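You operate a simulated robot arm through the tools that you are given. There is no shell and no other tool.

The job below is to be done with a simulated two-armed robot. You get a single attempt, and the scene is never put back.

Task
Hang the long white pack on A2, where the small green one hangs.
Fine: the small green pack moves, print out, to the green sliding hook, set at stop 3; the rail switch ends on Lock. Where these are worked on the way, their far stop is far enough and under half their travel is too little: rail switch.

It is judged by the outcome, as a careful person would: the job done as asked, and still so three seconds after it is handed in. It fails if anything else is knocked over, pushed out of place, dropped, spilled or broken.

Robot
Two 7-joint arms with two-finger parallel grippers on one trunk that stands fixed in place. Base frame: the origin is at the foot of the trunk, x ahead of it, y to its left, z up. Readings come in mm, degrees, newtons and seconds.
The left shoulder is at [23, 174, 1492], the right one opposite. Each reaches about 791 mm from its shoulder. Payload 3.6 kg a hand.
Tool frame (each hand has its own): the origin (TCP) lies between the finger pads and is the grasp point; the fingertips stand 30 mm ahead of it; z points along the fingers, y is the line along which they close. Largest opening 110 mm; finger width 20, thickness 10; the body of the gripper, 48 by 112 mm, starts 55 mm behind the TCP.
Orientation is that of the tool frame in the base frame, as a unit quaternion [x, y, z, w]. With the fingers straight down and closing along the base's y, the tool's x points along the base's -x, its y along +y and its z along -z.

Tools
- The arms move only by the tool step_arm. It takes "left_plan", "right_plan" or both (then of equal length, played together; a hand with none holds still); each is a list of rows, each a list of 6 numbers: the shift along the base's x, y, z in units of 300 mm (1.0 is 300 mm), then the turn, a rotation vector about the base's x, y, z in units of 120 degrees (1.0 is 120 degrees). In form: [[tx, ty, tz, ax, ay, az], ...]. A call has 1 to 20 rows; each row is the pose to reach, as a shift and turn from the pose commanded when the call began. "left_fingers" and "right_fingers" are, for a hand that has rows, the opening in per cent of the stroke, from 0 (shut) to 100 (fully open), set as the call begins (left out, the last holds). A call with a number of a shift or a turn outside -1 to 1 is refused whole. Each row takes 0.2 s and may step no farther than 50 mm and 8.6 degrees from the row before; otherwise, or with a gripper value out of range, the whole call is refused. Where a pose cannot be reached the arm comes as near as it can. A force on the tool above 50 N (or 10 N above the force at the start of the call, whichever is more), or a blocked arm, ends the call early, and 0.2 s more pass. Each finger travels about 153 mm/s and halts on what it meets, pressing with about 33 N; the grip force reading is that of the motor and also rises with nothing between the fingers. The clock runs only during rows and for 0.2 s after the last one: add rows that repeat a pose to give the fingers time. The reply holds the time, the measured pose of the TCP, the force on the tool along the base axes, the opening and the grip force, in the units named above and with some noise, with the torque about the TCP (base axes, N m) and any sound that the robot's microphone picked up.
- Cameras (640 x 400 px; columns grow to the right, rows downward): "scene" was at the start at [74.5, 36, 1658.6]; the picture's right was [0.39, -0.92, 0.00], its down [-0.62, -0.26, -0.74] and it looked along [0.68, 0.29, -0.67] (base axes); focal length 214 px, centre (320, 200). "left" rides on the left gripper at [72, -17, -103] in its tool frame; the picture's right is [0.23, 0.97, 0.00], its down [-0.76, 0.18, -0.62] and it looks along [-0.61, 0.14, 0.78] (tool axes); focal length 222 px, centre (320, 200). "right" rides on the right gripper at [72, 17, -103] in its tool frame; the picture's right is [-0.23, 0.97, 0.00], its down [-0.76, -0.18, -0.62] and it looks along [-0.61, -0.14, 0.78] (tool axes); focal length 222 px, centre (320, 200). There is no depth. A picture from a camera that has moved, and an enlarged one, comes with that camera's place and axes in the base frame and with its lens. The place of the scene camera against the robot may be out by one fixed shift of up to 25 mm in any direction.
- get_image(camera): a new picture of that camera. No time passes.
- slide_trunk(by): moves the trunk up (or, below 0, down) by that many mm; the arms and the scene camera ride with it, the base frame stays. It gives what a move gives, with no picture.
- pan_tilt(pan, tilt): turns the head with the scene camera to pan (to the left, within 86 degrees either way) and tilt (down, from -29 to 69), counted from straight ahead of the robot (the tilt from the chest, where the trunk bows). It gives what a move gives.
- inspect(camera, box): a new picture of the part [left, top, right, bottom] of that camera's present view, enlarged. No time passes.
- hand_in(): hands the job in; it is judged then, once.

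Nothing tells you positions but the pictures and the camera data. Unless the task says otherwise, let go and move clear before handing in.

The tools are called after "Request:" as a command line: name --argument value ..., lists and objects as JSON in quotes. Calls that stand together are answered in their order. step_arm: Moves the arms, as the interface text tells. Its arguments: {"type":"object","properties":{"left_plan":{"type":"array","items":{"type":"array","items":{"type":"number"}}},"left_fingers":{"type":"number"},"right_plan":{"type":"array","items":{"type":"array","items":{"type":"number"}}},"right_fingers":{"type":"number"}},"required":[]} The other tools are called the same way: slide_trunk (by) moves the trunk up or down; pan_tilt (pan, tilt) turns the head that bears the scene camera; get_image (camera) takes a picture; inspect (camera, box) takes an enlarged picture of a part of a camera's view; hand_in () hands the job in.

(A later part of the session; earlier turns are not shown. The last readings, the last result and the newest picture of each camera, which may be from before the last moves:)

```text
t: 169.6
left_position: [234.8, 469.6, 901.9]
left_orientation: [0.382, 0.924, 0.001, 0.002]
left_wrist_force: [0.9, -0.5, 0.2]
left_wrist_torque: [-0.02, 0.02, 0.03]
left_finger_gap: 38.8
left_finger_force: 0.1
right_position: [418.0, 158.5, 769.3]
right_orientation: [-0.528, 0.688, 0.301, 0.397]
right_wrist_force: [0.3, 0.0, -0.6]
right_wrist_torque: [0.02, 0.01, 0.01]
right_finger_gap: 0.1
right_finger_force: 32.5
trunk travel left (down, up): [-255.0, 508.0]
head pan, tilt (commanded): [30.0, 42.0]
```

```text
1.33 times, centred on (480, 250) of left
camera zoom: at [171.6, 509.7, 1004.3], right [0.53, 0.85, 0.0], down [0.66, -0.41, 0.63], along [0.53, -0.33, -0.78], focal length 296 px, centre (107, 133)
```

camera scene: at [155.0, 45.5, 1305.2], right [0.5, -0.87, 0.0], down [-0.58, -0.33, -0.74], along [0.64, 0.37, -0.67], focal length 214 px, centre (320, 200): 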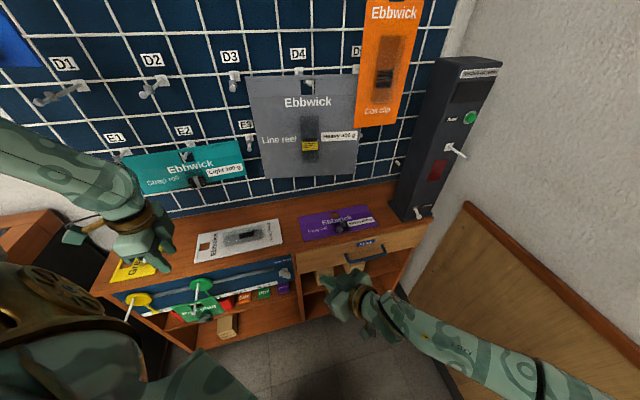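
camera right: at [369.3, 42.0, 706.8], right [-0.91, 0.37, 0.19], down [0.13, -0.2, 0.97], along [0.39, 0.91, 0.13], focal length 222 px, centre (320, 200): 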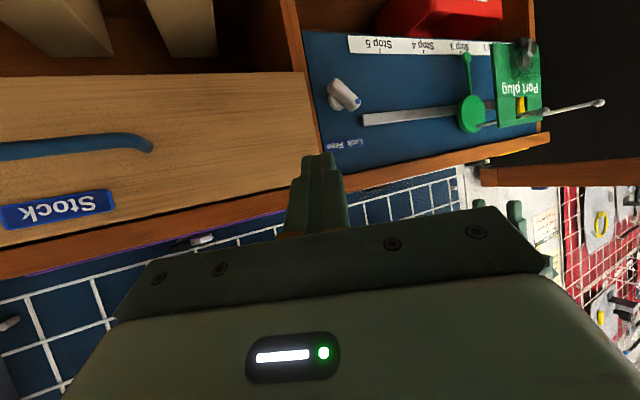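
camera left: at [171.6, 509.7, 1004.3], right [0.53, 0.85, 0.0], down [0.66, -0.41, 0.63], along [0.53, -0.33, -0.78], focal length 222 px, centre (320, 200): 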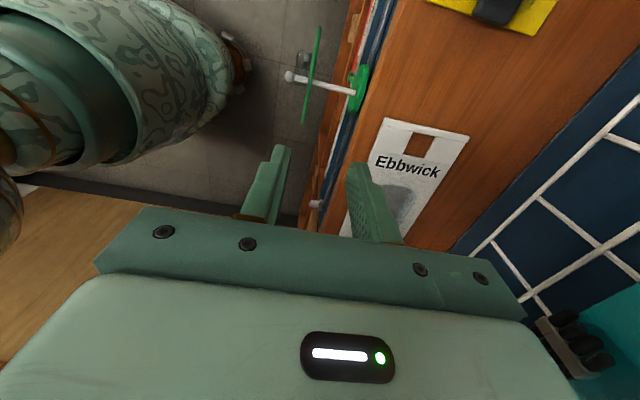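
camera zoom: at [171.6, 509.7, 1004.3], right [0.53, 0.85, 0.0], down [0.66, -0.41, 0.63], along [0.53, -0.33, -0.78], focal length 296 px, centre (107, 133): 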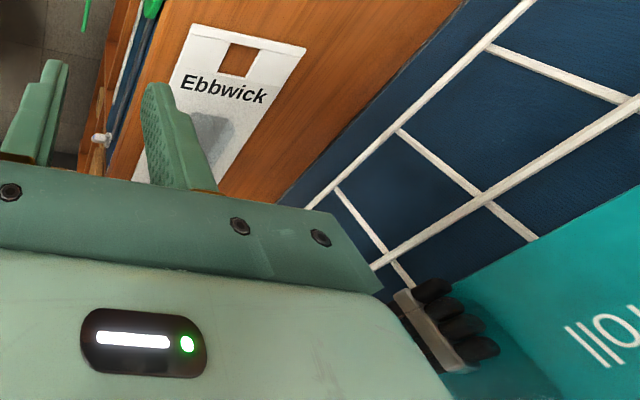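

The teal card overhead leaves room if I keep the hand slightly outward of the blister's centre. I'll move over the pack in two steps and look.

Request:
step_arm --left_plan '[[0.1, -0.03, -0.02, 0, 0, 0], [0.2, -0.06, -0.04, 0, 0, 0], [0.3, -0.09, -0.06, 0, 0, 0], [0.397, -0.105, -0.08, 0, 0, 0], [0.397, -0.105, -0.08, 0, 0, 0]]' --left_fingers 80

Request:
step_arm --left_plan '[[0.06, 0.02, -0.02, 0, 0, 0], [0.12, 0.045, -0.04, 0, 0, 0], [0.188, 0.071, -0.06, 0, 0, 0], [0.188, 0.071, -0.06, 0, 0, 0]]'

Request:
get_image --camera "left"

Request:
get_image --camera "scene"

```text
t: 170.8
left_position: [354.0, 439.0, 875.3]
left_orientation: [0.381, 0.925, 0.001, 0.001]
left_wrist_force: [-0.2, 0.0, -0.1]
left_wrist_torque: [-0.03, 0.01, -0.03]
left_finger_gap: 88.1
left_finger_force: 0.0
right_position: [418.0, 159.6, 769.2]
right_orientation: [-0.527, 0.688, 0.301, 0.397]
right_wrist_force: [0.4, 0.7, -0.1]
right_wrist_torque: [0.0, -0.01, 0.04]
right_finger_gap: 0.2
right_finger_force: 33.1
trunk travel left (down, up): [-255.0, 508.0]
head pan, tilt (commanded): [30.0, 42.0]
```

```text
t: 171.8
left_position: [411.9, 458.9, 857.8]
left_orientation: [0.38, 0.925, 0.001, 0.001]
left_wrist_force: [0.0, 0.2, 0.6]
left_wrist_torque: [0.0, 0.0, 0.02]
left_finger_gap: 87.9
left_finger_force: 0.0
right_position: [420.0, 158.5, 768.8]
right_orientation: [-0.528, 0.688, 0.302, 0.397]
right_wrist_force: [0.5, -0.3, 0.2]
right_wrist_torque: [0.0, -0.02, 0.0]
right_finger_gap: 0.0
right_finger_force: 32.7
trunk travel left (down, up): [-255.0, 508.0]
head pan, tilt (commanded): [30.0, 42.0]
```

```text
taken
camera left: at [347.7, 497.6, 961.3], right [0.52, 0.85, 0.0], down [0.66, -0.41, 0.63], along [0.53, -0.33, -0.78], focal length 222 px, centre (320, 200)
```

left: 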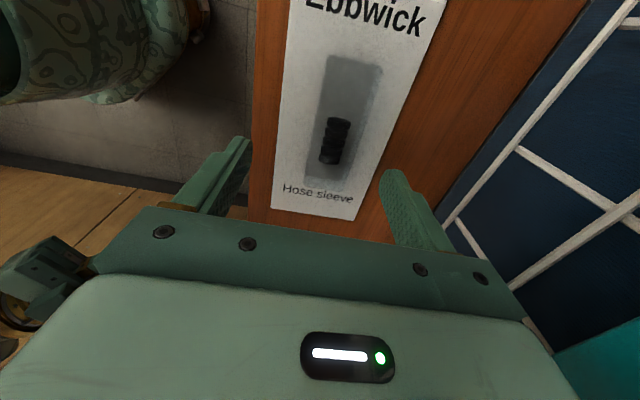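

```text
taken
camera scene: at [155.1, 45.5, 1305.1], right [0.5, -0.87, 0.0], down [-0.58, -0.33, -0.74], along [0.64, 0.37, -0.67], focal length 214 px, centre (320, 200)
```

scene: 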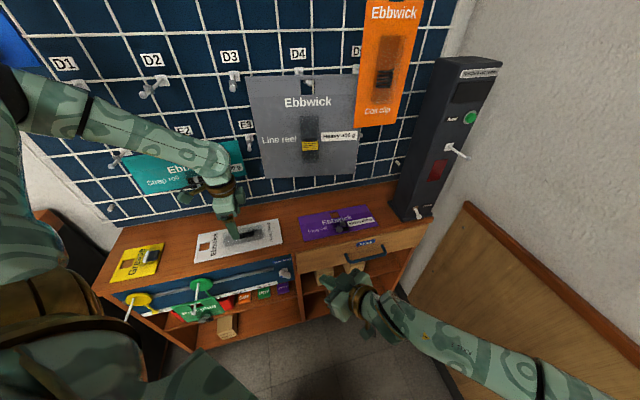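

Request:
inspect --camera "left" --box '[240, 0, 460, 230]'

Request:
inspect --camera "scene" --box '[180, 190, 300, 270]'

```text
1.74 times, centred on (350, 115) of left
camera zoom: at [347.7, 497.6, 961.3], right [0.52, 0.85, 0.0], down [0.66, -0.41, 0.63], along [0.53, -0.33, -0.78], focal length 386 px, centre (268, 348)
```

zoom: 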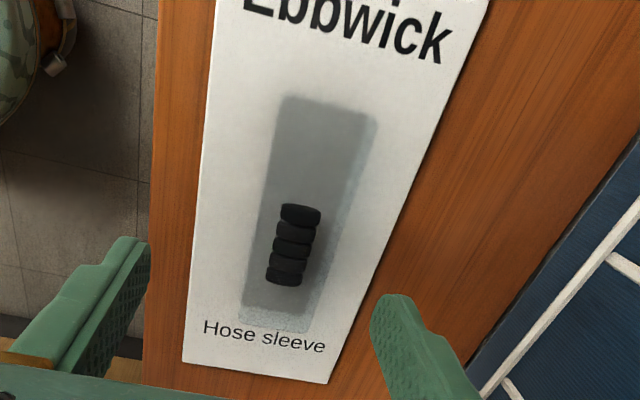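

```text
5.00 times, centred on (240, 230) of scene
camera zoom: at [155.1, 45.5, 1305.1], right [0.5, -0.87, 0.0], down [-0.58, -0.33, -0.74], along [0.64, 0.37, -0.67], focal length 1072 px, centre (720, 50)
```

zoom: 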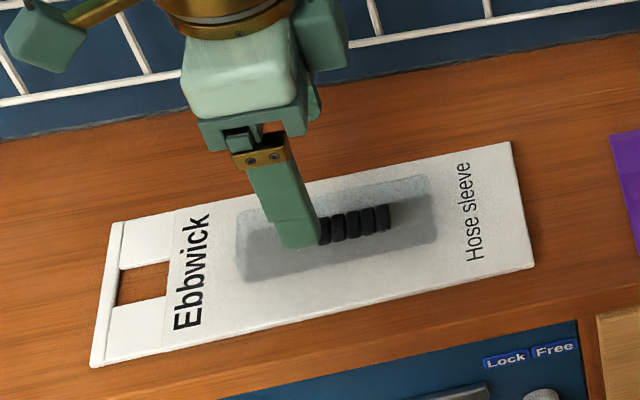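

I can see the sleeve and blister clearly: centred near s≈631, w from about −90 to +28. I'll lower around the blister, stopping just above the card.

Request:
step_arm --left_plan '[[0.01, 0.01, -0.08, 0, 0, 0], [0.012, 0.012, -0.16, 0, 0, 0], [0.012, 0.012, -0.2, 0, 0, 0], [0.012, 0.012, -0.2, 0, 0, 0]]'

Request:
get_image --camera "left"

Request:
inspect --camera "scene" --box '[180, 190, 300, 270]'

```text
t: 172.8
left_position: [413.5, 462.6, 798.4]
left_orientation: [0.381, 0.924, 0.001, 0.001]
left_wrist_force: [1.0, 0.9, -0.3]
left_wrist_torque: [0.0, 0.02, 0.03]
left_finger_gap: 88.1
left_finger_force: 0.1
right_position: [418.3, 159.8, 768.7]
right_orientation: [-0.528, 0.688, 0.301, 0.397]
right_wrist_force: [-0.4, 0.5, 0.1]
right_wrist_torque: [0.03, -0.03, -0.03]
right_finger_gap: 0.1
right_finger_force: 33.0
trunk travel left (down, up): [-255.0, 508.0]
head pan, tilt (commanded): [30.0, 42.0]
```

```text
taken
camera left: at [351.9, 502.0, 901.3], right [0.52, 0.85, 0.0], down [0.66, -0.41, 0.63], along [0.53, -0.33, -0.78], focal length 222 px, centre (320, 200)
```

left: 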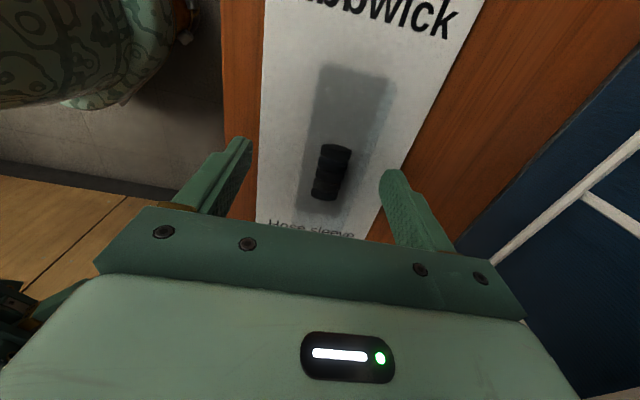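

```text
5.00 times, centred on (240, 230) of scene
camera zoom: at [155.4, 45.5, 1305.0], right [0.5, -0.87, 0.0], down [-0.58, -0.33, -0.74], along [0.64, 0.37, -0.67], focal length 1072 px, centre (720, 50)
```

zoom: 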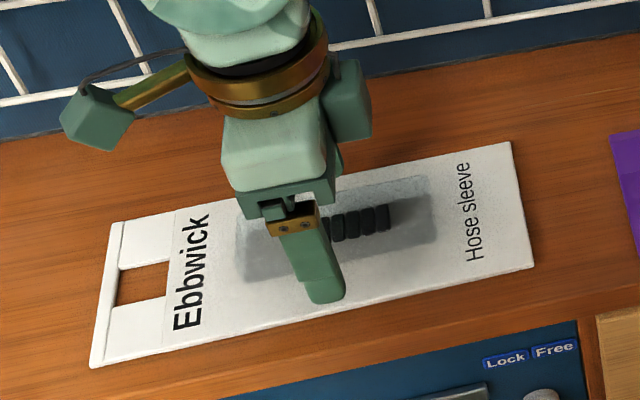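

Request:
step_arm --left_plan '[[0, 0, -0.013, 0, 0, 0], [0, 0, -0.026, 0, 0, 0], [0, 0, -0.026, 0, 0, 0]]'

Request:
inspect --camera "left" --box '[180, 40, 500, 260]'

```text
t: 173.6
left_position: [413.1, 464.4, 790.1]
left_orientation: [0.381, 0.925, 0.001, 0.001]
left_wrist_force: [0.5, -0.2, 0.1]
left_wrist_torque: [0.02, -0.01, 0.0]
left_finger_gap: 88.0
left_finger_force: 0.1
right_position: [417.9, 159.0, 769.0]
right_orientation: [-0.527, 0.688, 0.301, 0.397]
right_wrist_force: [0.0, 0.0, 0.2]
right_wrist_torque: [0.0, 0.01, -0.02]
right_finger_gap: 0.0
right_finger_force: 32.8
trunk travel left (down, up): [-255.0, 508.0]
head pan, tilt (commanded): [30.0, 42.0]
```

```text
1.82 times, centred on (340, 150) of left
camera zoom: at [351.2, 502.2, 893.7], right [0.52, 0.85, 0.0], down [0.66, -0.41, 0.63], along [0.53, -0.33, -0.78], focal length 404 px, centre (284, 291)
```

zoom: 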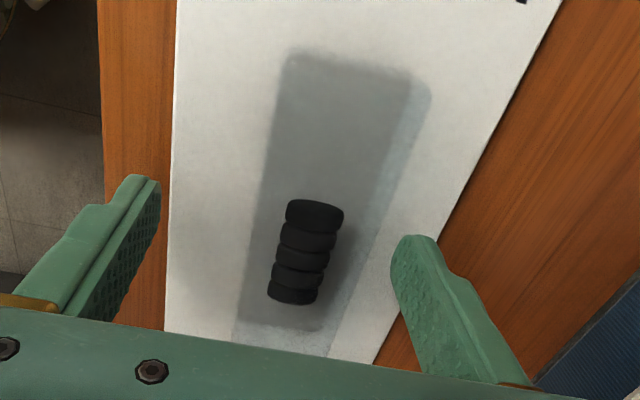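

Request:
step_arm --left_plan '[[0, 0, -0.007, 0, 0, 0], [0, 0, -0.013, 0, 0, 0], [0, 0, -0.013, 0, 0, 0]]'

```text
t: 174.4
left_position: [414.2, 463.9, 786.5]
left_orientation: [0.382, 0.924, 0.0, 0.002]
left_wrist_force: [0.6, 0.0, 0.3]
left_wrist_torque: [-0.01, 0.03, 0.04]
left_finger_gap: 88.2
left_finger_force: 0.1
right_position: [418.7, 158.9, 768.4]
right_orientation: [-0.527, 0.688, 0.302, 0.397]
right_wrist_force: [0.3, -0.2, 0.2]
right_wrist_torque: [0.02, 0.01, 0.02]
right_finger_gap: 0.2
right_finger_force: 33.0
trunk travel left (down, up): [-255.0, 508.0]
head pan, tilt (commanded): [30.0, 42.0]
```

Request:
step_arm --left_plan '[[0, 0, -0.006, 0, 0, 0], [0, 0, -0.012, 0, 0, 0], [0, 0, -0.018, 0, 0, 0], [0, 0, -0.018, 0, 0, 0]]'

```text
t: 175.4
left_position: [414.5, 464.3, 781.4]
left_orientation: [0.382, 0.924, 0.0, 0.0]
left_wrist_force: [-0.2, 0.5, 0.9]
left_wrist_torque: [0.0, 0.0, 0.02]
left_finger_gap: 87.8
left_finger_force: 0.0
right_position: [417.1, 158.2, 768.2]
right_orientation: [-0.527, 0.688, 0.301, 0.397]
right_wrist_force: [0.2, -0.2, -0.3]
right_wrist_torque: [0.01, -0.01, 0.01]
right_finger_gap: 0.0
right_finger_force: 32.6
trunk travel left (down, up): [-255.0, 508.0]
head pan, tilt (commanded): [30.0, 42.0]
```

Tips are at about card level. I'll lift 3 mm so the fingers slide over the card, then close on the blister.

Request:
step_arm --left_plan '[[0, 0, 0.01, 0, 0, 0], [0, 0, 0.01, 0, 0, 0]]'

Request:
step_arm --left_plan '[[0, 0, 0, 0, 0, 0], [0, 0, 0, 0, 0, 0], [0, 0, 0, 0, 0, 0], [0, 0, 0, 0, 0, 0]]' --left_fingers 0

Request:
inspect --camera "left" --box '[180, 40, 500, 260]'

Request:
inspect --camera "scene" --box '[180, 190, 300, 270]'

```text
t: 176.0
left_position: [412.9, 464.6, 784.2]
left_orientation: [0.381, 0.925, 0.001, 0.001]
left_wrist_force: [0.5, -0.6, 0.2]
left_wrist_torque: [-0.02, -0.02, 0.0]
left_finger_gap: 87.9
left_finger_force: 0.1
right_position: [419.0, 159.8, 768.1]
right_orientation: [-0.527, 0.689, 0.301, 0.398]
right_wrist_force: [0.3, 0.7, 0.9]
right_wrist_torque: [0.04, -0.06, -0.01]
right_finger_gap: 0.1
right_finger_force: 32.7
trunk travel left (down, up): [-255.0, 508.0]
head pan, tilt (commanded): [30.0, 42.0]
```

```text
t: 177.0
left_position: [413.9, 464.4, 785.4]
left_orientation: [0.382, 0.924, 0.001, 0.001]
left_wrist_force: [1.3, 0.8, 1.3]
left_wrist_torque: [-0.17, -0.2, 0.09]
left_finger_gap: 44.4
left_finger_force: 32.7
right_position: [418.3, 159.9, 768.7]
right_orientation: [-0.527, 0.689, 0.301, 0.397]
right_wrist_force: [-0.1, 0.1, -0.9]
right_wrist_torque: [-0.02, -0.02, -0.02]
right_finger_gap: 0.1
right_finger_force: 32.6
trunk travel left (down, up): [-255.0, 508.0]
head pan, tilt (commanded): [30.0, 42.0]
```

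```text
1.82 times, centred on (340, 150) of left
camera zoom: at [351.1, 502.9, 888.1], right [0.52, 0.85, 0.0], down [0.66, -0.41, 0.63], along [0.53, -0.33, -0.78], focal length 404 px, centre (284, 291)
```

zoom: 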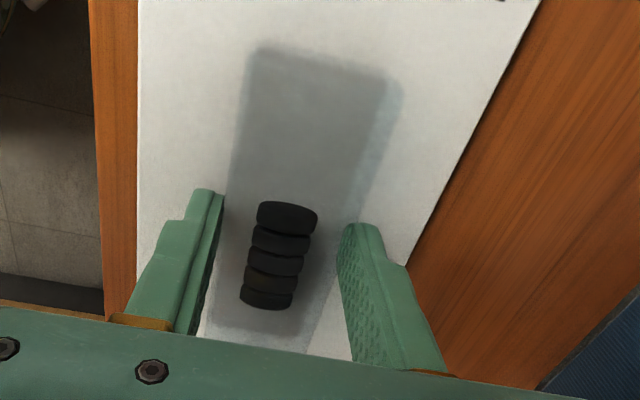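

```text
5.00 times, centred on (240, 230) of scene
camera zoom: at [155.4, 45.5, 1305.0], right [0.5, -0.87, 0.0], down [-0.58, -0.33, -0.74], along [0.64, 0.37, -0.67], focal length 1072 px, centre (720, 50)
```

zoom: 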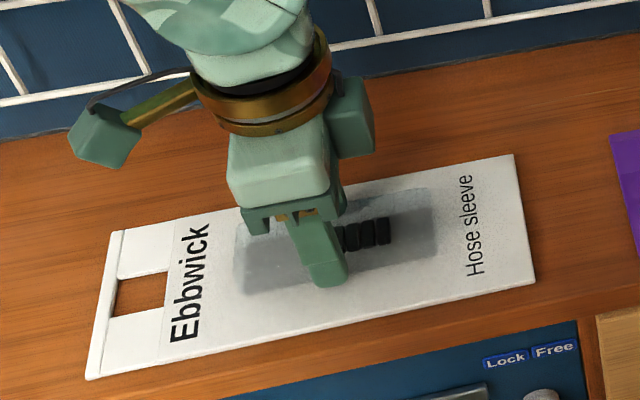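

The gripper closed to 44 mm on the blister and is holding. I'll lift slightly and verify the pack comes with it.

Request:
step_arm --left_plan '[[0, 0, 0.02, 0, 0, 0], [0, 0, 0.06, 0, 0, 0], [0, 0, 0.1, 0, 0, 0], [0, 0, 0.1, 0, 0, 0]]'

Request:
get_image --camera "scene"

Request:
get_image --camera "left"

Request:
get_image --camera "right"

```text
t: 178.0
left_position: [413.8, 465.6, 813.4]
left_orientation: [0.381, 0.925, -0.001, 0.001]
left_wrist_force: [0.3, 0.0, -0.8]
left_wrist_torque: [-0.02, -0.01, 0.02]
left_finger_gap: 44.3
left_finger_force: 33.2
right_position: [418.2, 159.8, 768.6]
right_orientation: [-0.527, 0.688, 0.301, 0.397]
right_wrist_force: [-0.7, -0.7, 0.0]
right_wrist_torque: [0.01, 0.03, 0.0]
right_finger_gap: 0.2
right_finger_force: 33.1
trunk travel left (down, up): [-255.0, 508.0]
head pan, tilt (commanded): [30.0, 42.0]
```

```text
taken
camera scene: at [155.6, 45.7, 1305.0], right [0.5, -0.87, 0.0], down [-0.58, -0.33, -0.74], along [0.64, 0.37, -0.67], focal length 214 px, centre (320, 200)
```

scene: 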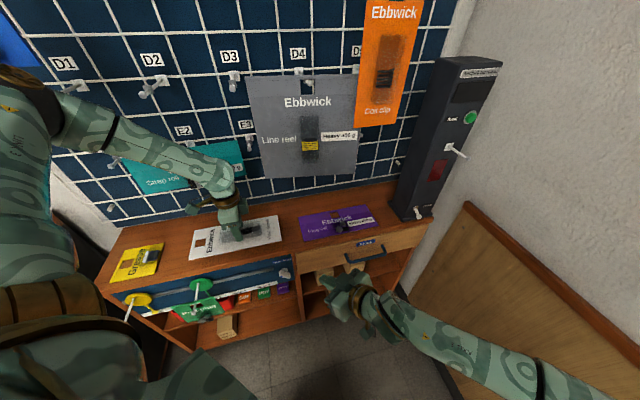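

```text
taken
camera left: at [351.0, 503.3, 917.4], right [0.53, 0.85, 0.0], down [0.66, -0.41, 0.62], along [0.53, -0.33, -0.78], focal length 222 px, centre (320, 200)
```

left: 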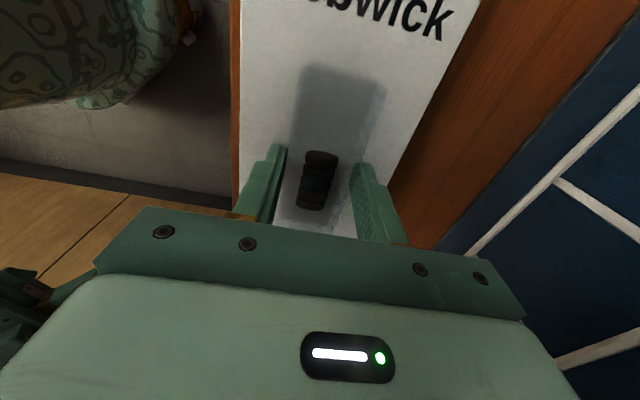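

```text
taken
camera right: at [369.7, 42.1, 757.0], right [-0.91, 0.37, 0.19], down [0.13, -0.2, 0.97], along [0.39, 0.91, 0.13], focal length 222 px, centre (320, 200)
```

right: 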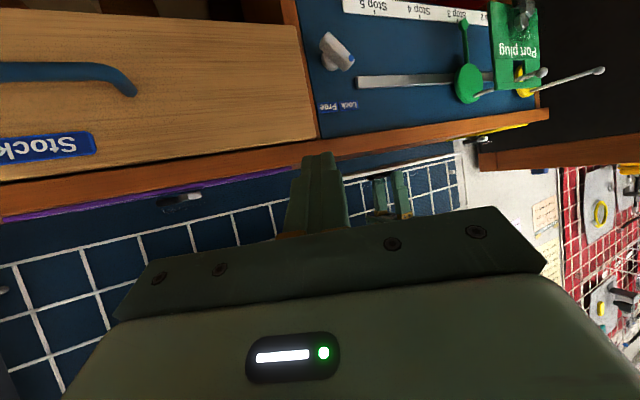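

Request:
inspect --camera "right" --box '[300, 110, 492, 230]'

Request:
inspect --camera "scene" --box '[160, 180, 304, 270]'

```text
3.33 times, centred on (396, 170) of right
camera zoom: at [369.7, 42.1, 757.0], right [-0.91, 0.37, 0.19], down [0.13, -0.2, 0.97], along [0.39, 0.91, 0.13], focal length 740 px, centre (67, 300)
```

zoom: 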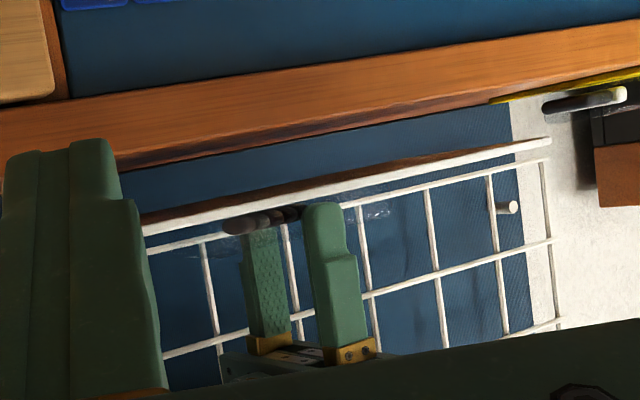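

```text
4.44 times, centred on (232, 225) of scene
camera zoom: at [155.6, 45.7, 1305.0], right [0.5, -0.87, 0.0], down [-0.58, -0.33, -0.74], along [0.64, 0.37, -0.67], focal length 953 px, centre (711, 89)
```

zoom: 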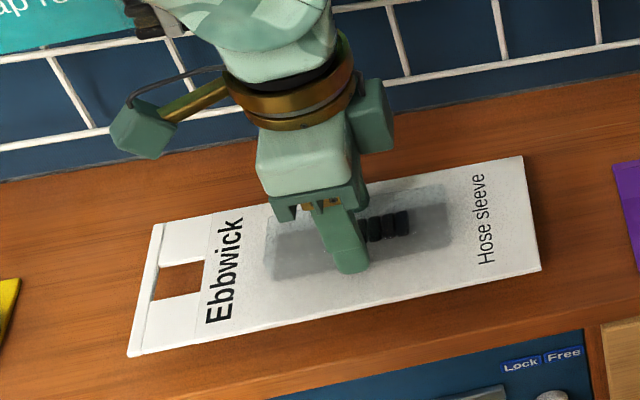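

The pack is held and clear of the shelf. I'll carry it straight outward, then left and up to the start of the rehearsed manoeuvre.

Request:
step_arm --left_plan '[[-0.074, -0.074, 0.02, 0, 0, 0], [-0.147, -0.147, 0.05, 0, 0, 0], [-0.221, -0.221, 0.1, 0, 0, 0], [-0.295, -0.295, 0.15, 0, 0, 0], [-0.38, -0.21, 0.2, 0, 0, 0], [-0.47, -0.12, 0.25, 0, 0, 0], [-0.56, -0.03, 0.29, 0, 0, 0], [-0.6, 0.015, 0.29, 0, 0, 0]]'

Request:
get_image --camera "scene"

Request:
get_image --camera "left"

```text
t: 179.8
left_position: [234.9, 469.2, 902.1]
left_orientation: [0.381, 0.924, 0.0, 0.001]
left_wrist_force: [-0.2, -0.1, -0.6]
left_wrist_torque: [0.01, -0.02, 0.02]
left_finger_gap: 44.4
left_finger_force: 33.1
right_position: [418.3, 159.0, 768.3]
right_orientation: [-0.527, 0.689, 0.3, 0.398]
right_wrist_force: [0.8, 0.7, -0.1]
right_wrist_torque: [-0.02, 0.01, 0.0]
right_finger_gap: 0.3
right_finger_force: 33.2
trunk travel left (down, up): [-255.0, 508.0]
head pan, tilt (commanded): [30.0, 42.0]
```

```text
taken
camera scene: at [155.4, 45.6, 1305.0], right [0.5, -0.87, 0.0], down [-0.58, -0.33, -0.74], along [0.64, 0.37, -0.67], focal length 214 px, centre (320, 200)
```

scene: 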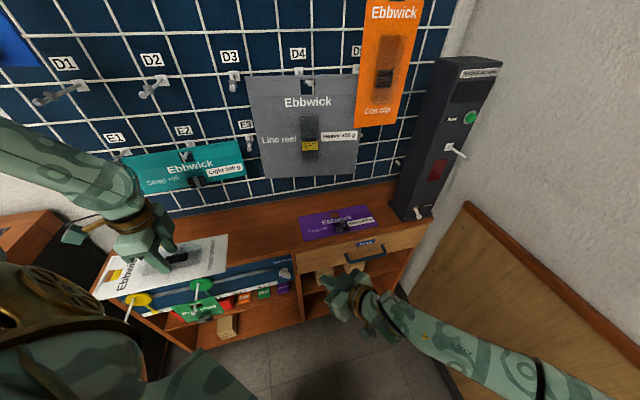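

```text
taken
camera left: at [172.2, 507.8, 1006.1], right [0.52, 0.85, 0.0], down [0.66, -0.41, 0.63], along [0.53, -0.33, -0.78], focal length 222 px, centre (320, 200)
```

left: 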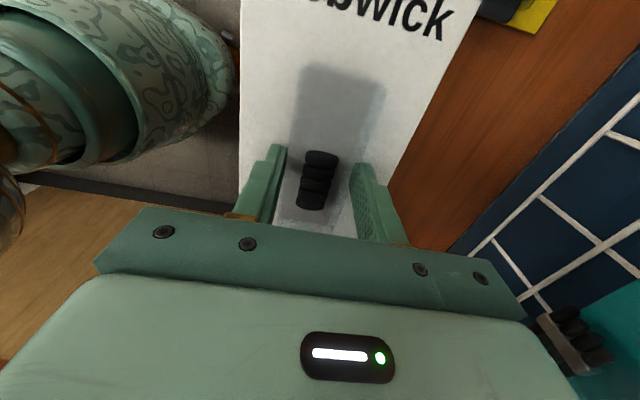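

Request:
slide_trunk --by 390

Request:
get_image --camera "scene"

```text
t: 183.6
left_position: [232.5, 468.9, 1291.4]
left_orientation: [0.381, 0.924, 0.001, 0.0]
left_wrist_force: [0.3, -0.8, -1.2]
left_wrist_torque: [0.0, 0.01, 0.04]
left_finger_gap: 44.0
left_finger_force: 32.7
right_position: [417.4, 158.8, 1158.8]
right_orientation: [-0.527, 0.688, 0.301, 0.397]
right_wrist_force: [-0.2, -0.2, -0.3]
right_wrist_torque: [-0.02, -0.01, -0.01]
right_finger_gap: 0.0
right_finger_force: 33.5
trunk travel left (down, up): [-645.0, 118.0]
head pan, tilt (commanded): [30.0, 42.0]
```

```text
taken
camera scene: at [68.4, 45.8, 1698.7], right [0.5, -0.87, 0.0], down [-0.58, -0.33, -0.74], along [0.64, 0.37, -0.67], focal length 214 px, centre (320, 200)
```

scene: 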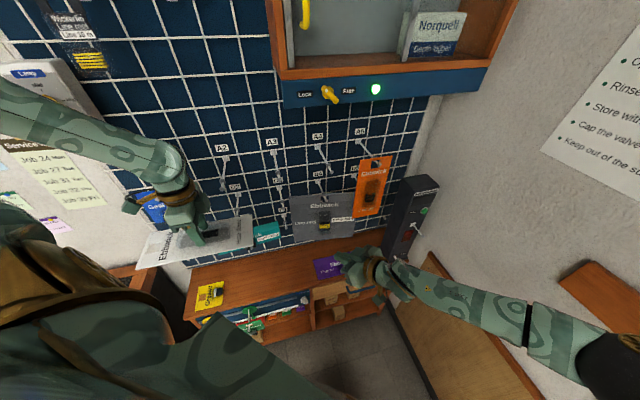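

I'll first move the right hand further out of the way, then bring the left hand to the start point of the manoeuvre.

Request:
step_arm --right_plan '[[0, -0.1, -0.05, 0, 0, 0], [0, -0.2, -0.1, 0, 0, 0], [0, -0.3, -0.15, 0, 0, 0]]'

Request:
step_arm --left_plan '[[-0.03, -0.045, -0.12, 0, 0, 0], [-0.06, -0.09, -0.24, 0, 0, 0], [-0.09, -0.135, -0.36, 0, 0, 0], [-0.12, -0.18, -0.48, 0, 0, 0], [-0.139, -0.214, -0.584, 0, 0, 0]]'

Request:
get_image --camera "scene"

```text
t: 184.4
left_position: [231.5, 469.1, 1291.7]
left_orientation: [0.381, 0.925, 0.0, 0.001]
left_wrist_force: [-0.1, -0.6, -0.8]
left_wrist_torque: [-0.04, -0.01, -0.01]
left_finger_gap: 44.5
left_finger_force: 33.1
right_position: [418.1, 69.2, 1115.5]
right_orientation: [-0.526, 0.688, 0.301, 0.399]
right_wrist_force: [0.1, 0.4, 0.6]
right_wrist_torque: [-0.01, 0.04, -0.01]
right_finger_gap: 0.0
right_finger_force: 33.9
trunk travel left (down, up): [-645.0, 118.0]
head pan, tilt (commanded): [30.0, 42.0]
```

```text
t: 185.6
left_position: [190.8, 402.8, 1115.7]
left_orientation: [0.381, 0.925, 0.001, 0.001]
left_wrist_force: [0.5, 0.2, -1.6]
left_wrist_torque: [-0.01, -0.02, -0.01]
left_finger_gap: 44.0
left_finger_force: 32.3
right_position: [419.1, 69.6, 1114.8]
right_orientation: [-0.528, 0.688, 0.301, 0.397]
right_wrist_force: [0.2, -0.5, -0.4]
right_wrist_torque: [0.03, 0.01, 0.0]
right_finger_gap: 0.0
right_finger_force: 32.7
trunk travel left (down, up): [-645.0, 118.0]
head pan, tilt (commanded): [30.0, 42.0]
```

```text
taken
camera scene: at [67.9, 45.8, 1698.8], right [0.5, -0.87, 0.0], down [-0.58, -0.33, -0.74], along [0.64, 0.37, -0.67], focal length 214 px, centre (320, 200)
```

scene: 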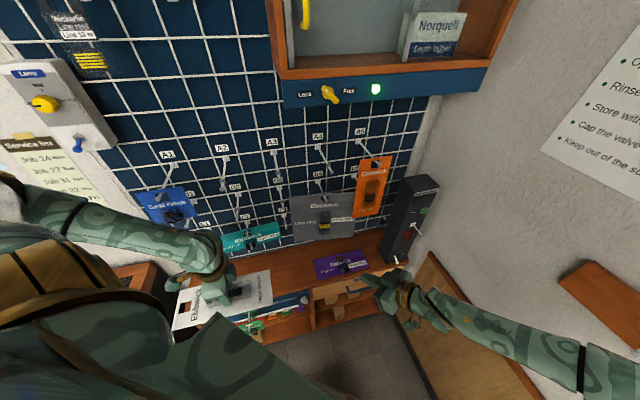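

Now the rehearsed rotation: point the hand to the right (wrist held still), checking after each segment.

Request:
step_arm --left_plan '[[0.057, -0.057, 0.006, -0.0482, -0.0482, 0], [0.113, -0.113, 0.023, -0.0964, -0.0964, 0], [0.166, -0.166, 0.051, -0.1446, -0.1446, 0], [0.216, -0.216, 0.09, -0.1928, -0.1928, 0], [0.262, -0.262, 0.138, -0.241, -0.241, 0]]'

Request:
get_image --camera "scene"

```text
t: 186.8
left_position: [271.4, 325.7, 1157.5]
left_orientation: [0.356, 0.866, -0.136, 0.324]
left_wrist_force: [0.5, 0.2, -1.4]
left_wrist_torque: [0.0, 0.0, 0.0]
left_finger_gap: 44.4
left_finger_force: 32.5
right_position: [418.3, 69.6, 1115.0]
right_orientation: [-0.528, 0.688, 0.302, 0.397]
right_wrist_force: [0.3, -0.6, 0.1]
right_wrist_torque: [0.0, 0.03, 0.02]
right_finger_gap: 0.1
right_finger_force: 33.0
trunk travel left (down, up): [-645.0, 118.0]
head pan, tilt (commanded): [30.0, 42.0]
```

```text
taken
camera scene: at [68.4, 45.6, 1698.8], right [0.5, -0.87, 0.0], down [-0.58, -0.33, -0.74], along [0.64, 0.37, -0.67], focal length 214 px, centre (320, 200)
```

scene: 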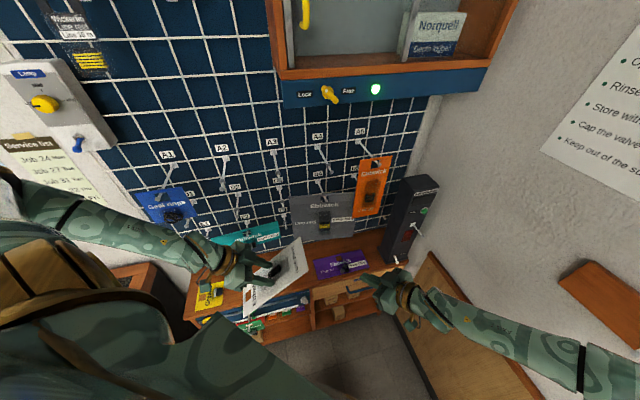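

Request:
step_arm --left_plan '[[0.041, -0.041, 0.058, -0.0482, -0.0482, 0], [0.075, -0.075, 0.123, -0.0964, -0.0964, 0], [0.103, -0.103, 0.194, -0.1446, -0.1446, 0], [0.122, -0.122, 0.269, -0.1928, -0.1928, 0]]'

Request:
get_image --camera "scene"

```text
t: 187.8
left_position: [309.1, 284.4, 1229.0]
left_orientation: [0.311, 0.764, -0.217, 0.522]
left_wrist_force: [-0.8, -0.7, -1.0]
left_wrist_torque: [0.0, 0.03, 0.02]
left_finger_gap: 44.0
left_finger_force: 32.8
left hand out of reach, approached as far as the arm can: row 1, 2, 4
right_position: [419.2, 70.1, 1115.2]
right_orientation: [-0.528, 0.688, 0.301, 0.397]
right_wrist_force: [0.1, 0.1, -0.2]
right_wrist_torque: [0.0, -0.03, -0.01]
right_finger_gap: 0.1
right_finger_force: 32.9
trunk travel left (down, up): [-645.0, 118.0]
head pan, tilt (commanded): [30.0, 42.0]
```

```text
taken
camera scene: at [68.6, 45.2, 1698.8], right [0.5, -0.87, 0.0], down [-0.58, -0.33, -0.74], along [0.64, 0.37, -0.67], focal length 214 px, centre (320, 200)
```

scene: 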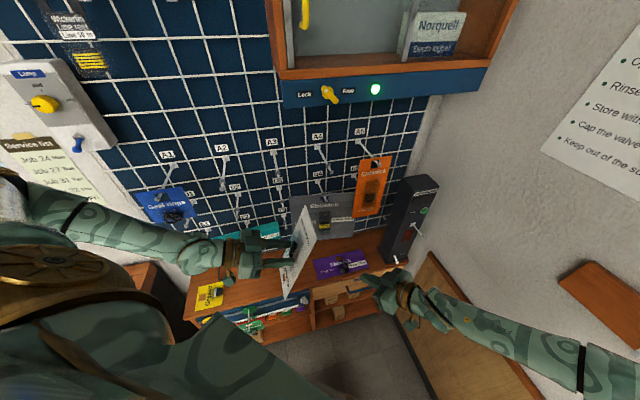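

The elbow stayed higher this time, but the pose is close. I'll continue leveling gently and see whether it stays on track.

Request:
step_arm --left_plan '[[0.003, -0.003, 0.06, -0.04, -0.04, 0], [0.006, -0.006, 0.12, -0.08, -0.08, 0]]'

Request:
get_image --camera "scene"

```text
t: 188.4
left_position: [326.5, 274.7, 1294.7]
left_orientation: [0.266, 0.722, -0.228, 0.597]
left_wrist_force: [-0.2, -0.3, -0.2]
left_wrist_torque: [0.05, 0.02, 0.01]
left_finger_gap: 44.3
left_finger_force: 32.8
left hand out of reach, approached as far as the arm can: row 1, 2
right_position: [420.0, 68.8, 1115.2]
right_orientation: [-0.527, 0.688, 0.301, 0.398]
right_wrist_force: [0.2, -0.1, -1.0]
right_wrist_torque: [-0.01, 0.0, 0.0]
right_finger_gap: 0.0
right_finger_force: 33.4
trunk travel left (down, up): [-645.0, 118.0]
head pan, tilt (commanded): [30.0, 42.0]
```

```text
taken
camera scene: at [68.5, 44.5, 1698.8], right [0.5, -0.87, 0.0], down [-0.58, -0.33, -0.74], along [0.64, 0.37, -0.67], focal length 214 px, centre (320, 200)
```

scene: 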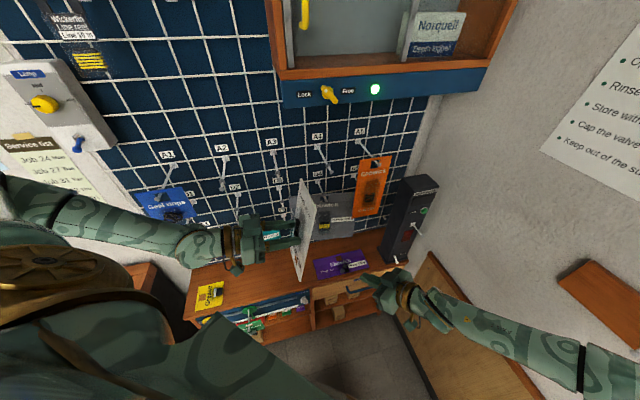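

Request:
step_arm --left_plan '[[0.045, 0.05, -0.02, 0, 0, 0.065], [0.08, 0.11, -0.04, 0, 0, 0.13], [0.1, 0.18, -0.06, 0, 0, 0.195]]'

Request:
get_image --camera "scene"

```text
t: 189.2
left_position: [354.6, 330.5, 1275.3]
left_orientation: [0.115, 0.761, -0.103, 0.63]
left_wrist_force: [0.4, -1.0, -0.9]
left_wrist_torque: [0.0, 0.04, -0.01]
left_finger_gap: 44.2
left_finger_force: 33.2
right_position: [418.4, 70.4, 1114.2]
right_orientation: [-0.528, 0.688, 0.302, 0.397]
right_wrist_force: [0.1, 0.0, -0.1]
right_wrist_torque: [-0.01, -0.03, 0.02]
right_finger_gap: 0.1
right_finger_force: 33.1
trunk travel left (down, up): [-645.0, 118.0]
head pan, tilt (commanded): [30.0, 42.0]
```

```text
taken
camera scene: at [68.3, 46.1, 1698.8], right [0.5, -0.87, 0.0], down [-0.58, -0.33, -0.74], along [0.64, 0.37, -0.67], focal length 214 px, centre (320, 200)
```

scene: 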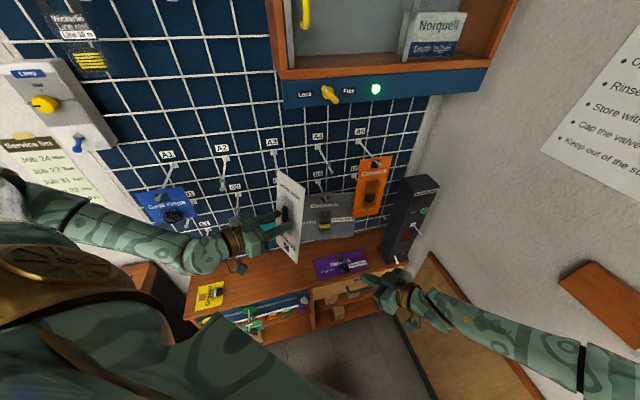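

That stayed on track. I'll continue the sweep, pulling the wrist outward and slightly down to keep the card well clear of the pegs.

Request:
step_arm --left_plan '[[-0.017, 0.035, -0.023, 0, 0, 0.0667], [-0.049, 0.072, -0.05, 0, 0, 0.1333], [-0.089, 0.113, -0.077, 0, 0, 0.2]]'

Request:
get_image --camera "scene"

```text
t: 190.0
left_position: [328.6, 364.7, 1254.4]
left_orientation: [-0.046, 0.768, 0.031, 0.638]
left_wrist_force: [-0.1, -0.8, -1.5]
left_wrist_torque: [0.0, 0.02, 0.01]
left_finger_gap: 44.1
left_finger_force: 32.5
right_position: [417.8, 69.5, 1116.2]
right_orientation: [-0.527, 0.688, 0.301, 0.397]
right_wrist_force: [0.1, -0.4, -0.3]
right_wrist_torque: [-0.01, -0.01, 0.02]
right_finger_gap: 0.0
right_finger_force: 32.3
trunk travel left (down, up): [-645.0, 118.0]
head pan, tilt (commanded): [30.0, 42.0]
```

```text
taken
camera scene: at [68.2, 45.6, 1698.8], right [0.5, -0.87, 0.0], down [-0.58, -0.33, -0.74], along [0.64, 0.37, -0.67], focal length 214 px, centre (320, 200)
```

scene: 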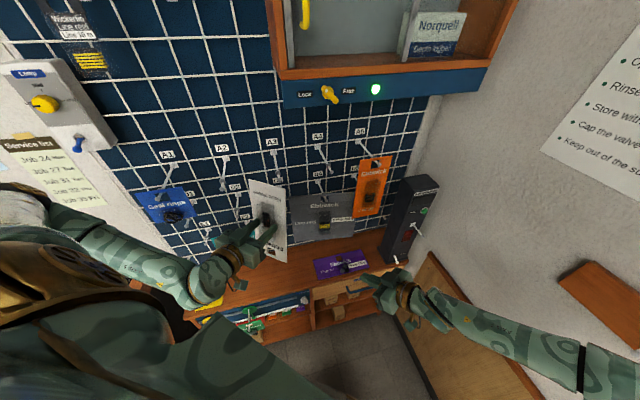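

Request:
step_arm --left_plan '[[-0.052, 0.039, -0.033, 0, 0, 0.0667], [-0.113, 0.076, -0.06, 0, 0, 0.1333]]'

Request:
step_arm --left_plan '[[-0.024, 0.046, -0.027, 0, 0, 0.0667], [-0.057, 0.084, -0.047, 0, 0, 0.1333], [-0.096, 0.108, -0.06, 0, 0, 0.19]]'

Request:
get_image --camera "scene"

Request:
get_image --camera "left"

```text
t: 190.6
left_position: [294.8, 387.4, 1236.0]
left_orientation: [-0.152, 0.754, 0.119, 0.628]
left_wrist_force: [0.1, 0.5, -0.8]
left_wrist_torque: [0.0, 0.04, -0.01]
left_finger_gap: 44.6
left_finger_force: 33.0
right_position: [417.3, 68.8, 1115.2]
right_orientation: [-0.527, 0.688, 0.301, 0.398]
right_wrist_force: [0.6, -0.1, -0.5]
right_wrist_torque: [0.0, 0.01, -0.02]
right_finger_gap: 0.2
right_finger_force: 32.7
trunk travel left (down, up): [-645.0, 118.0]
head pan, tilt (commanded): [30.0, 42.0]
```

```text
t: 191.4
left_position: [265.1, 420.1, 1218.2]
left_orientation: [-0.298, 0.709, 0.242, 0.592]
left_wrist_force: [0.0, 0.5, -1.0]
left_wrist_torque: [-0.02, 0.03, 0.02]
left_finger_gap: 43.9
left_finger_force: 32.8
right_position: [417.4, 68.7, 1113.7]
right_orientation: [-0.527, 0.688, 0.301, 0.397]
right_wrist_force: [-0.4, 0.0, -0.8]
right_wrist_torque: [-0.01, 0.0, 0.01]
right_finger_gap: 0.0
right_finger_force: 33.3
trunk travel left (down, up): [-645.0, 118.0]
head pan, tilt (commanded): [30.0, 42.0]
```

```text
taken
camera scene: at [67.7, 45.3, 1698.9], right [0.5, -0.87, 0.0], down [-0.58, -0.33, -0.74], along [0.64, 0.37, -0.67], focal length 214 px, centre (320, 200)
```

scene: 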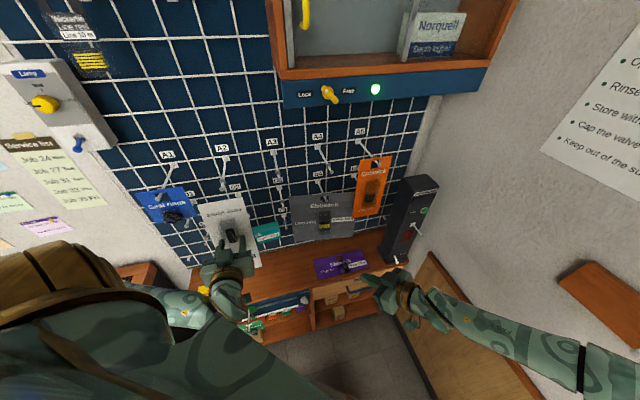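

```text
taken
camera left: at [197.1, 325.8, 1165.6], right [-0.72, 0.66, -0.23], down [-0.47, -0.2, 0.86], along [0.52, 0.73, 0.45], focal length 222 px, centre (320, 200)
```

left: 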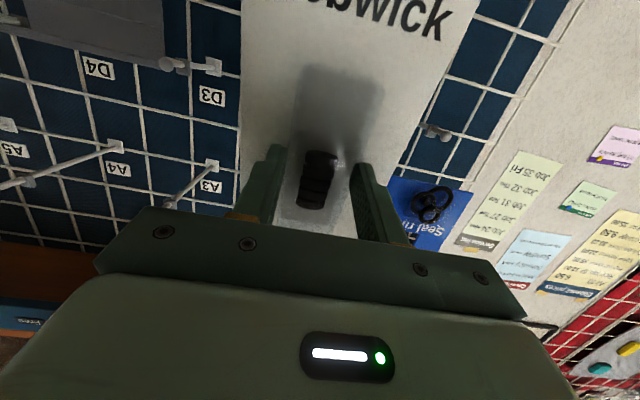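

The card is now upright in front of me (hole end down, print toward me). I'll level the hand, then roll it half a turn to bring the hole up, as rehearsed.

Request:
step_arm --left_plan '[[0, 0, 0, 0.031, -0.031, 0], [0, 0, 0, 0.0619, -0.0619, 0], [0, 0, 0, 0.0619, -0.0619, 0]]'

Request:
step_arm --left_plan '[[0, 0, 0, 0.0483, 0.0483, 0], [0, 0, 0, 0.0966, 0.0966, 0], [0, 0, 0, 0.1449, 0.1449, 0], [0, 0, 0, 0.1932, 0.1932, 0]]'

Request:
get_image --camera "scene"

```text
t: 192.2
left_position: [266.3, 418.7, 1217.2]
left_orientation: [-0.273, 0.653, 0.266, 0.655]
left_wrist_force: [-0.3, -0.3, -0.5]
left_wrist_torque: [0.01, 0.02, 0.0]
left_finger_gap: 44.4
left_finger_force: 33.1
right_position: [418.6, 70.3, 1114.7]
right_orientation: [-0.527, 0.688, 0.301, 0.397]
right_wrist_force: [-0.1, -0.4, -1.0]
right_wrist_torque: [-0.02, -0.01, 0.02]
right_finger_gap: 0.1
right_finger_force: 32.6
trunk travel left (down, up): [-645.0, 118.0]
head pan, tilt (commanded): [30.0, 42.0]
```

```text
t: 193.2
left_position: [265.2, 419.7, 1216.4]
left_orientation: [-0.077, 0.704, 0.441, 0.552]
left_wrist_force: [0.5, 0.4, -0.2]
left_wrist_torque: [-0.02, -0.02, -0.03]
left_finger_gap: 44.3
left_finger_force: 33.2
right_position: [419.0, 69.4, 1115.4]
right_orientation: [-0.528, 0.687, 0.302, 0.397]
right_wrist_force: [0.4, 0.4, 0.0]
right_wrist_torque: [0.0, 0.03, 0.01]
right_finger_gap: 0.2
right_finger_force: 32.7
trunk travel left (down, up): [-645.0, 118.0]
head pan, tilt (commanded): [30.0, 42.0]
```

```text
taken
camera scene: at [67.8, 45.1, 1698.9], right [0.5, -0.87, 0.0], down [-0.58, -0.33, -0.74], along [0.64, 0.37, -0.67], focal length 214 px, centre (320, 200)
```

scene: 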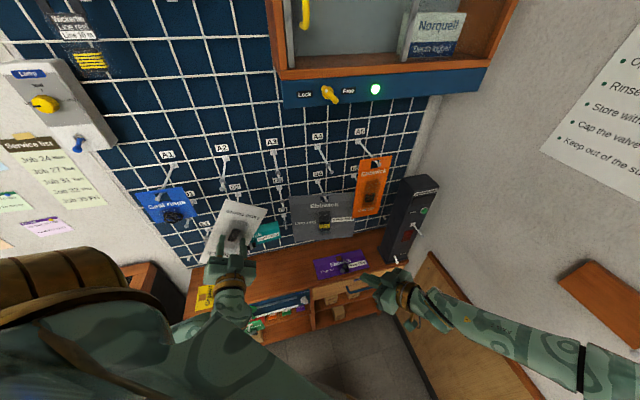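

Request:
step_arm --left_plan '[[0, 0, 0, 0.0483, 0.0483, 0], [0, 0, 0, 0.0966, 0.0966, 0], [0, 0, 0, 0.1449, 0.1449, 0], [0, 0, 0, 0.1932, 0.1932, 0], [0, 0, 0, 0.2415, 0.2415, 0], [0, 0, 0, 0.2898, 0.2898, 0]]'

Request:
step_arm --left_plan '[[0, 0, 0, 0.0483, 0.0483, 0], [0, 0, 0, 0.0966, 0.0966, 0], [0, 0, 0, 0.1449, 0.1449, 0], [0, 0, 0, 0.1932, 0.1932, 0], [0, 0, 0, 0.2415, 0.2415, 0], [0, 0, 0, 0.2898, 0.2898, 0]]'

Request:
get_image --camera "scene"

```text
t: 194.6
left_position: [264.8, 418.4, 1216.2]
left_orientation: [0.221, 0.673, 0.63, 0.318]
left_wrist_force: [0.1, 0.1, -1.1]
left_wrist_torque: [-0.02, 0.01, 0.01]
left_finger_gap: 43.9
left_finger_force: 32.6
right_position: [417.9, 69.3, 1115.3]
right_orientation: [-0.528, 0.688, 0.301, 0.397]
right_wrist_force: [0.8, 0.0, 1.0]
right_wrist_torque: [-0.03, -0.02, 0.0]
right_finger_gap: 0.0
right_finger_force: 33.2
trunk travel left (down, up): [-645.0, 118.0]
head pan, tilt (commanded): [30.0, 42.0]
```

```text
t: 196.0
left_position: [266.1, 418.6, 1217.5]
left_orientation: [0.48, 0.52, 0.706, 0.027]
left_wrist_force: [0.9, -1.2, -1.4]
left_wrist_torque: [-0.02, 0.07, 0.0]
left_finger_gap: 44.1
left_finger_force: 33.3
right_position: [418.7, 69.1, 1114.8]
right_orientation: [-0.527, 0.688, 0.301, 0.397]
right_wrist_force: [0.4, 0.0, 0.0]
right_wrist_torque: [0.03, 0.0, -0.01]
right_finger_gap: 0.0
right_finger_force: 32.9
trunk travel left (down, up): [-645.0, 118.0]
head pan, tilt (commanded): [30.0, 42.0]
```

```text
taken
camera scene: at [68.3, 45.4, 1698.8], right [0.5, -0.87, 0.0], down [-0.58, -0.33, -0.74], along [0.64, 0.37, -0.67], focal length 214 px, centre (320, 200)
```

scene: 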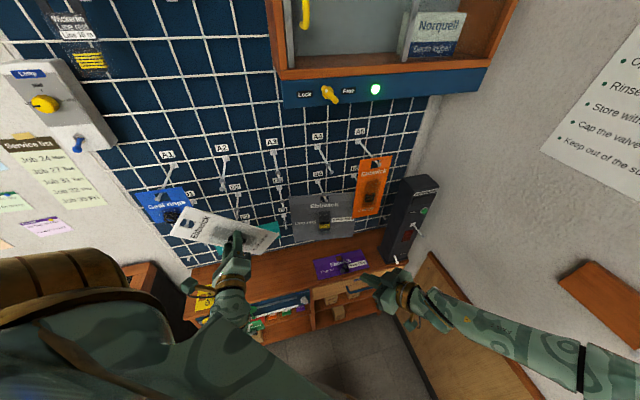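

Request:
step_arm --left_plan '[[0, 0, 0, 0.0483, 0.0483, 0], [0, 0, 0, 0.0966, 0.0966, 0], [0, 0, 0, 0.1449, 0.1449, 0], [0, 0, 0, 0.1932, 0.1932, 0], [0, 0, 0, 0.2415, 0.2415, 0], [0, 0, 0, 0.2877, 0.2877, 0], [0, 0, 0, 0.2877, 0.2877, 0]]'

Request:
get_image --camera "scene"

Request:
get_image --camera "left"

```text
t: 197.6
left_position: [265.5, 420.6, 1217.2]
left_orientation: [0.652, 0.274, 0.655, -0.268]
left_wrist_force: [0.6, 0.5, -0.4]
left_wrist_torque: [-0.02, 0.03, 0.01]
left_finger_gap: 44.4
left_finger_force: 32.9
right_position: [418.3, 69.6, 1115.0]
right_orientation: [-0.527, 0.688, 0.302, 0.397]
right_wrist_force: [-0.1, -0.1, 0.8]
right_wrist_torque: [0.01, 0.01, -0.03]
right_finger_gap: 0.0
right_finger_force: 32.6
trunk travel left (down, up): [-645.0, 118.0]
head pan, tilt (commanded): [30.0, 42.0]
```

```text
taken
camera scene: at [68.2, 45.5, 1698.8], right [0.5, -0.87, 0.0], down [-0.58, -0.33, -0.74], along [0.64, 0.37, -0.67], focal length 214 px, centre (320, 200)
```

scene: 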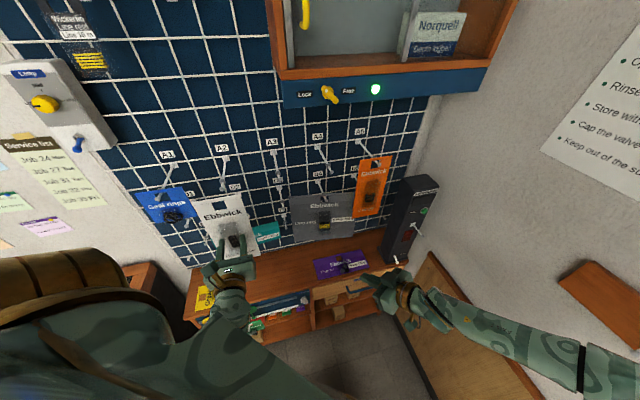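

```text
taken
camera left: at [181.3, 357.4, 1288.9], right [0.69, -0.69, 0.24], down [-0.31, -0.57, -0.76], along [0.66, 0.45, -0.6], focal length 222 px, centre (320, 200)
```

left: 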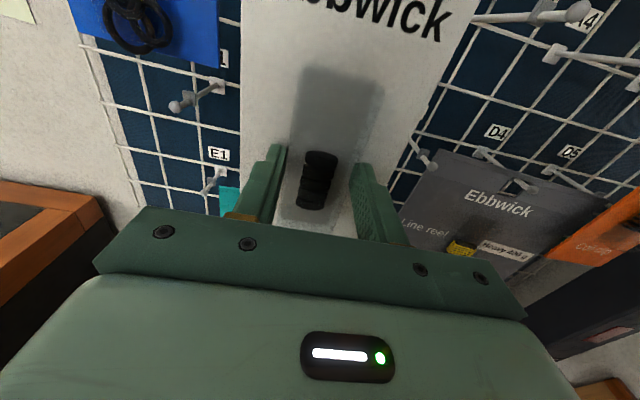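

The pack is upright, hole up and print out. I'll zoom in to measure the hole against A2's ball.

Request:
inspect --camera "scene" --box '[150, 130, 310, 280]'

Request:
inspect --camera "scene" --box '[180, 150, 276, 210]'

```text
2.67 times, centred on (230, 205) of scene
camera zoom: at [68.2, 45.5, 1698.8], right [0.5, -0.87, 0.0], down [-0.58, -0.33, -0.74], along [0.64, 0.37, -0.67], focal length 572 px, centre (560, 187)
```

zoom: 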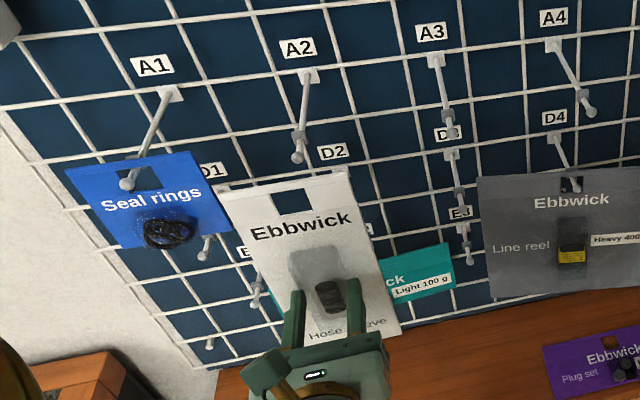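

```text
6.67 times, centred on (228, 180) of scene
camera zoom: at [68.2, 45.5, 1698.8], right [0.5, -0.87, 0.0], down [-0.58, -0.33, -0.74], along [0.64, 0.37, -0.67], focal length 1430 px, centre (933, 333)
```

zoom: 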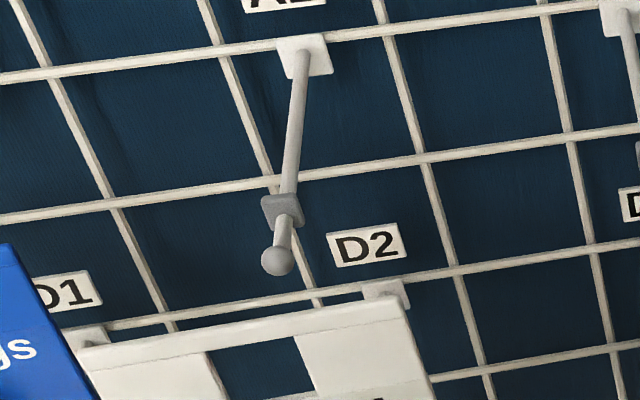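

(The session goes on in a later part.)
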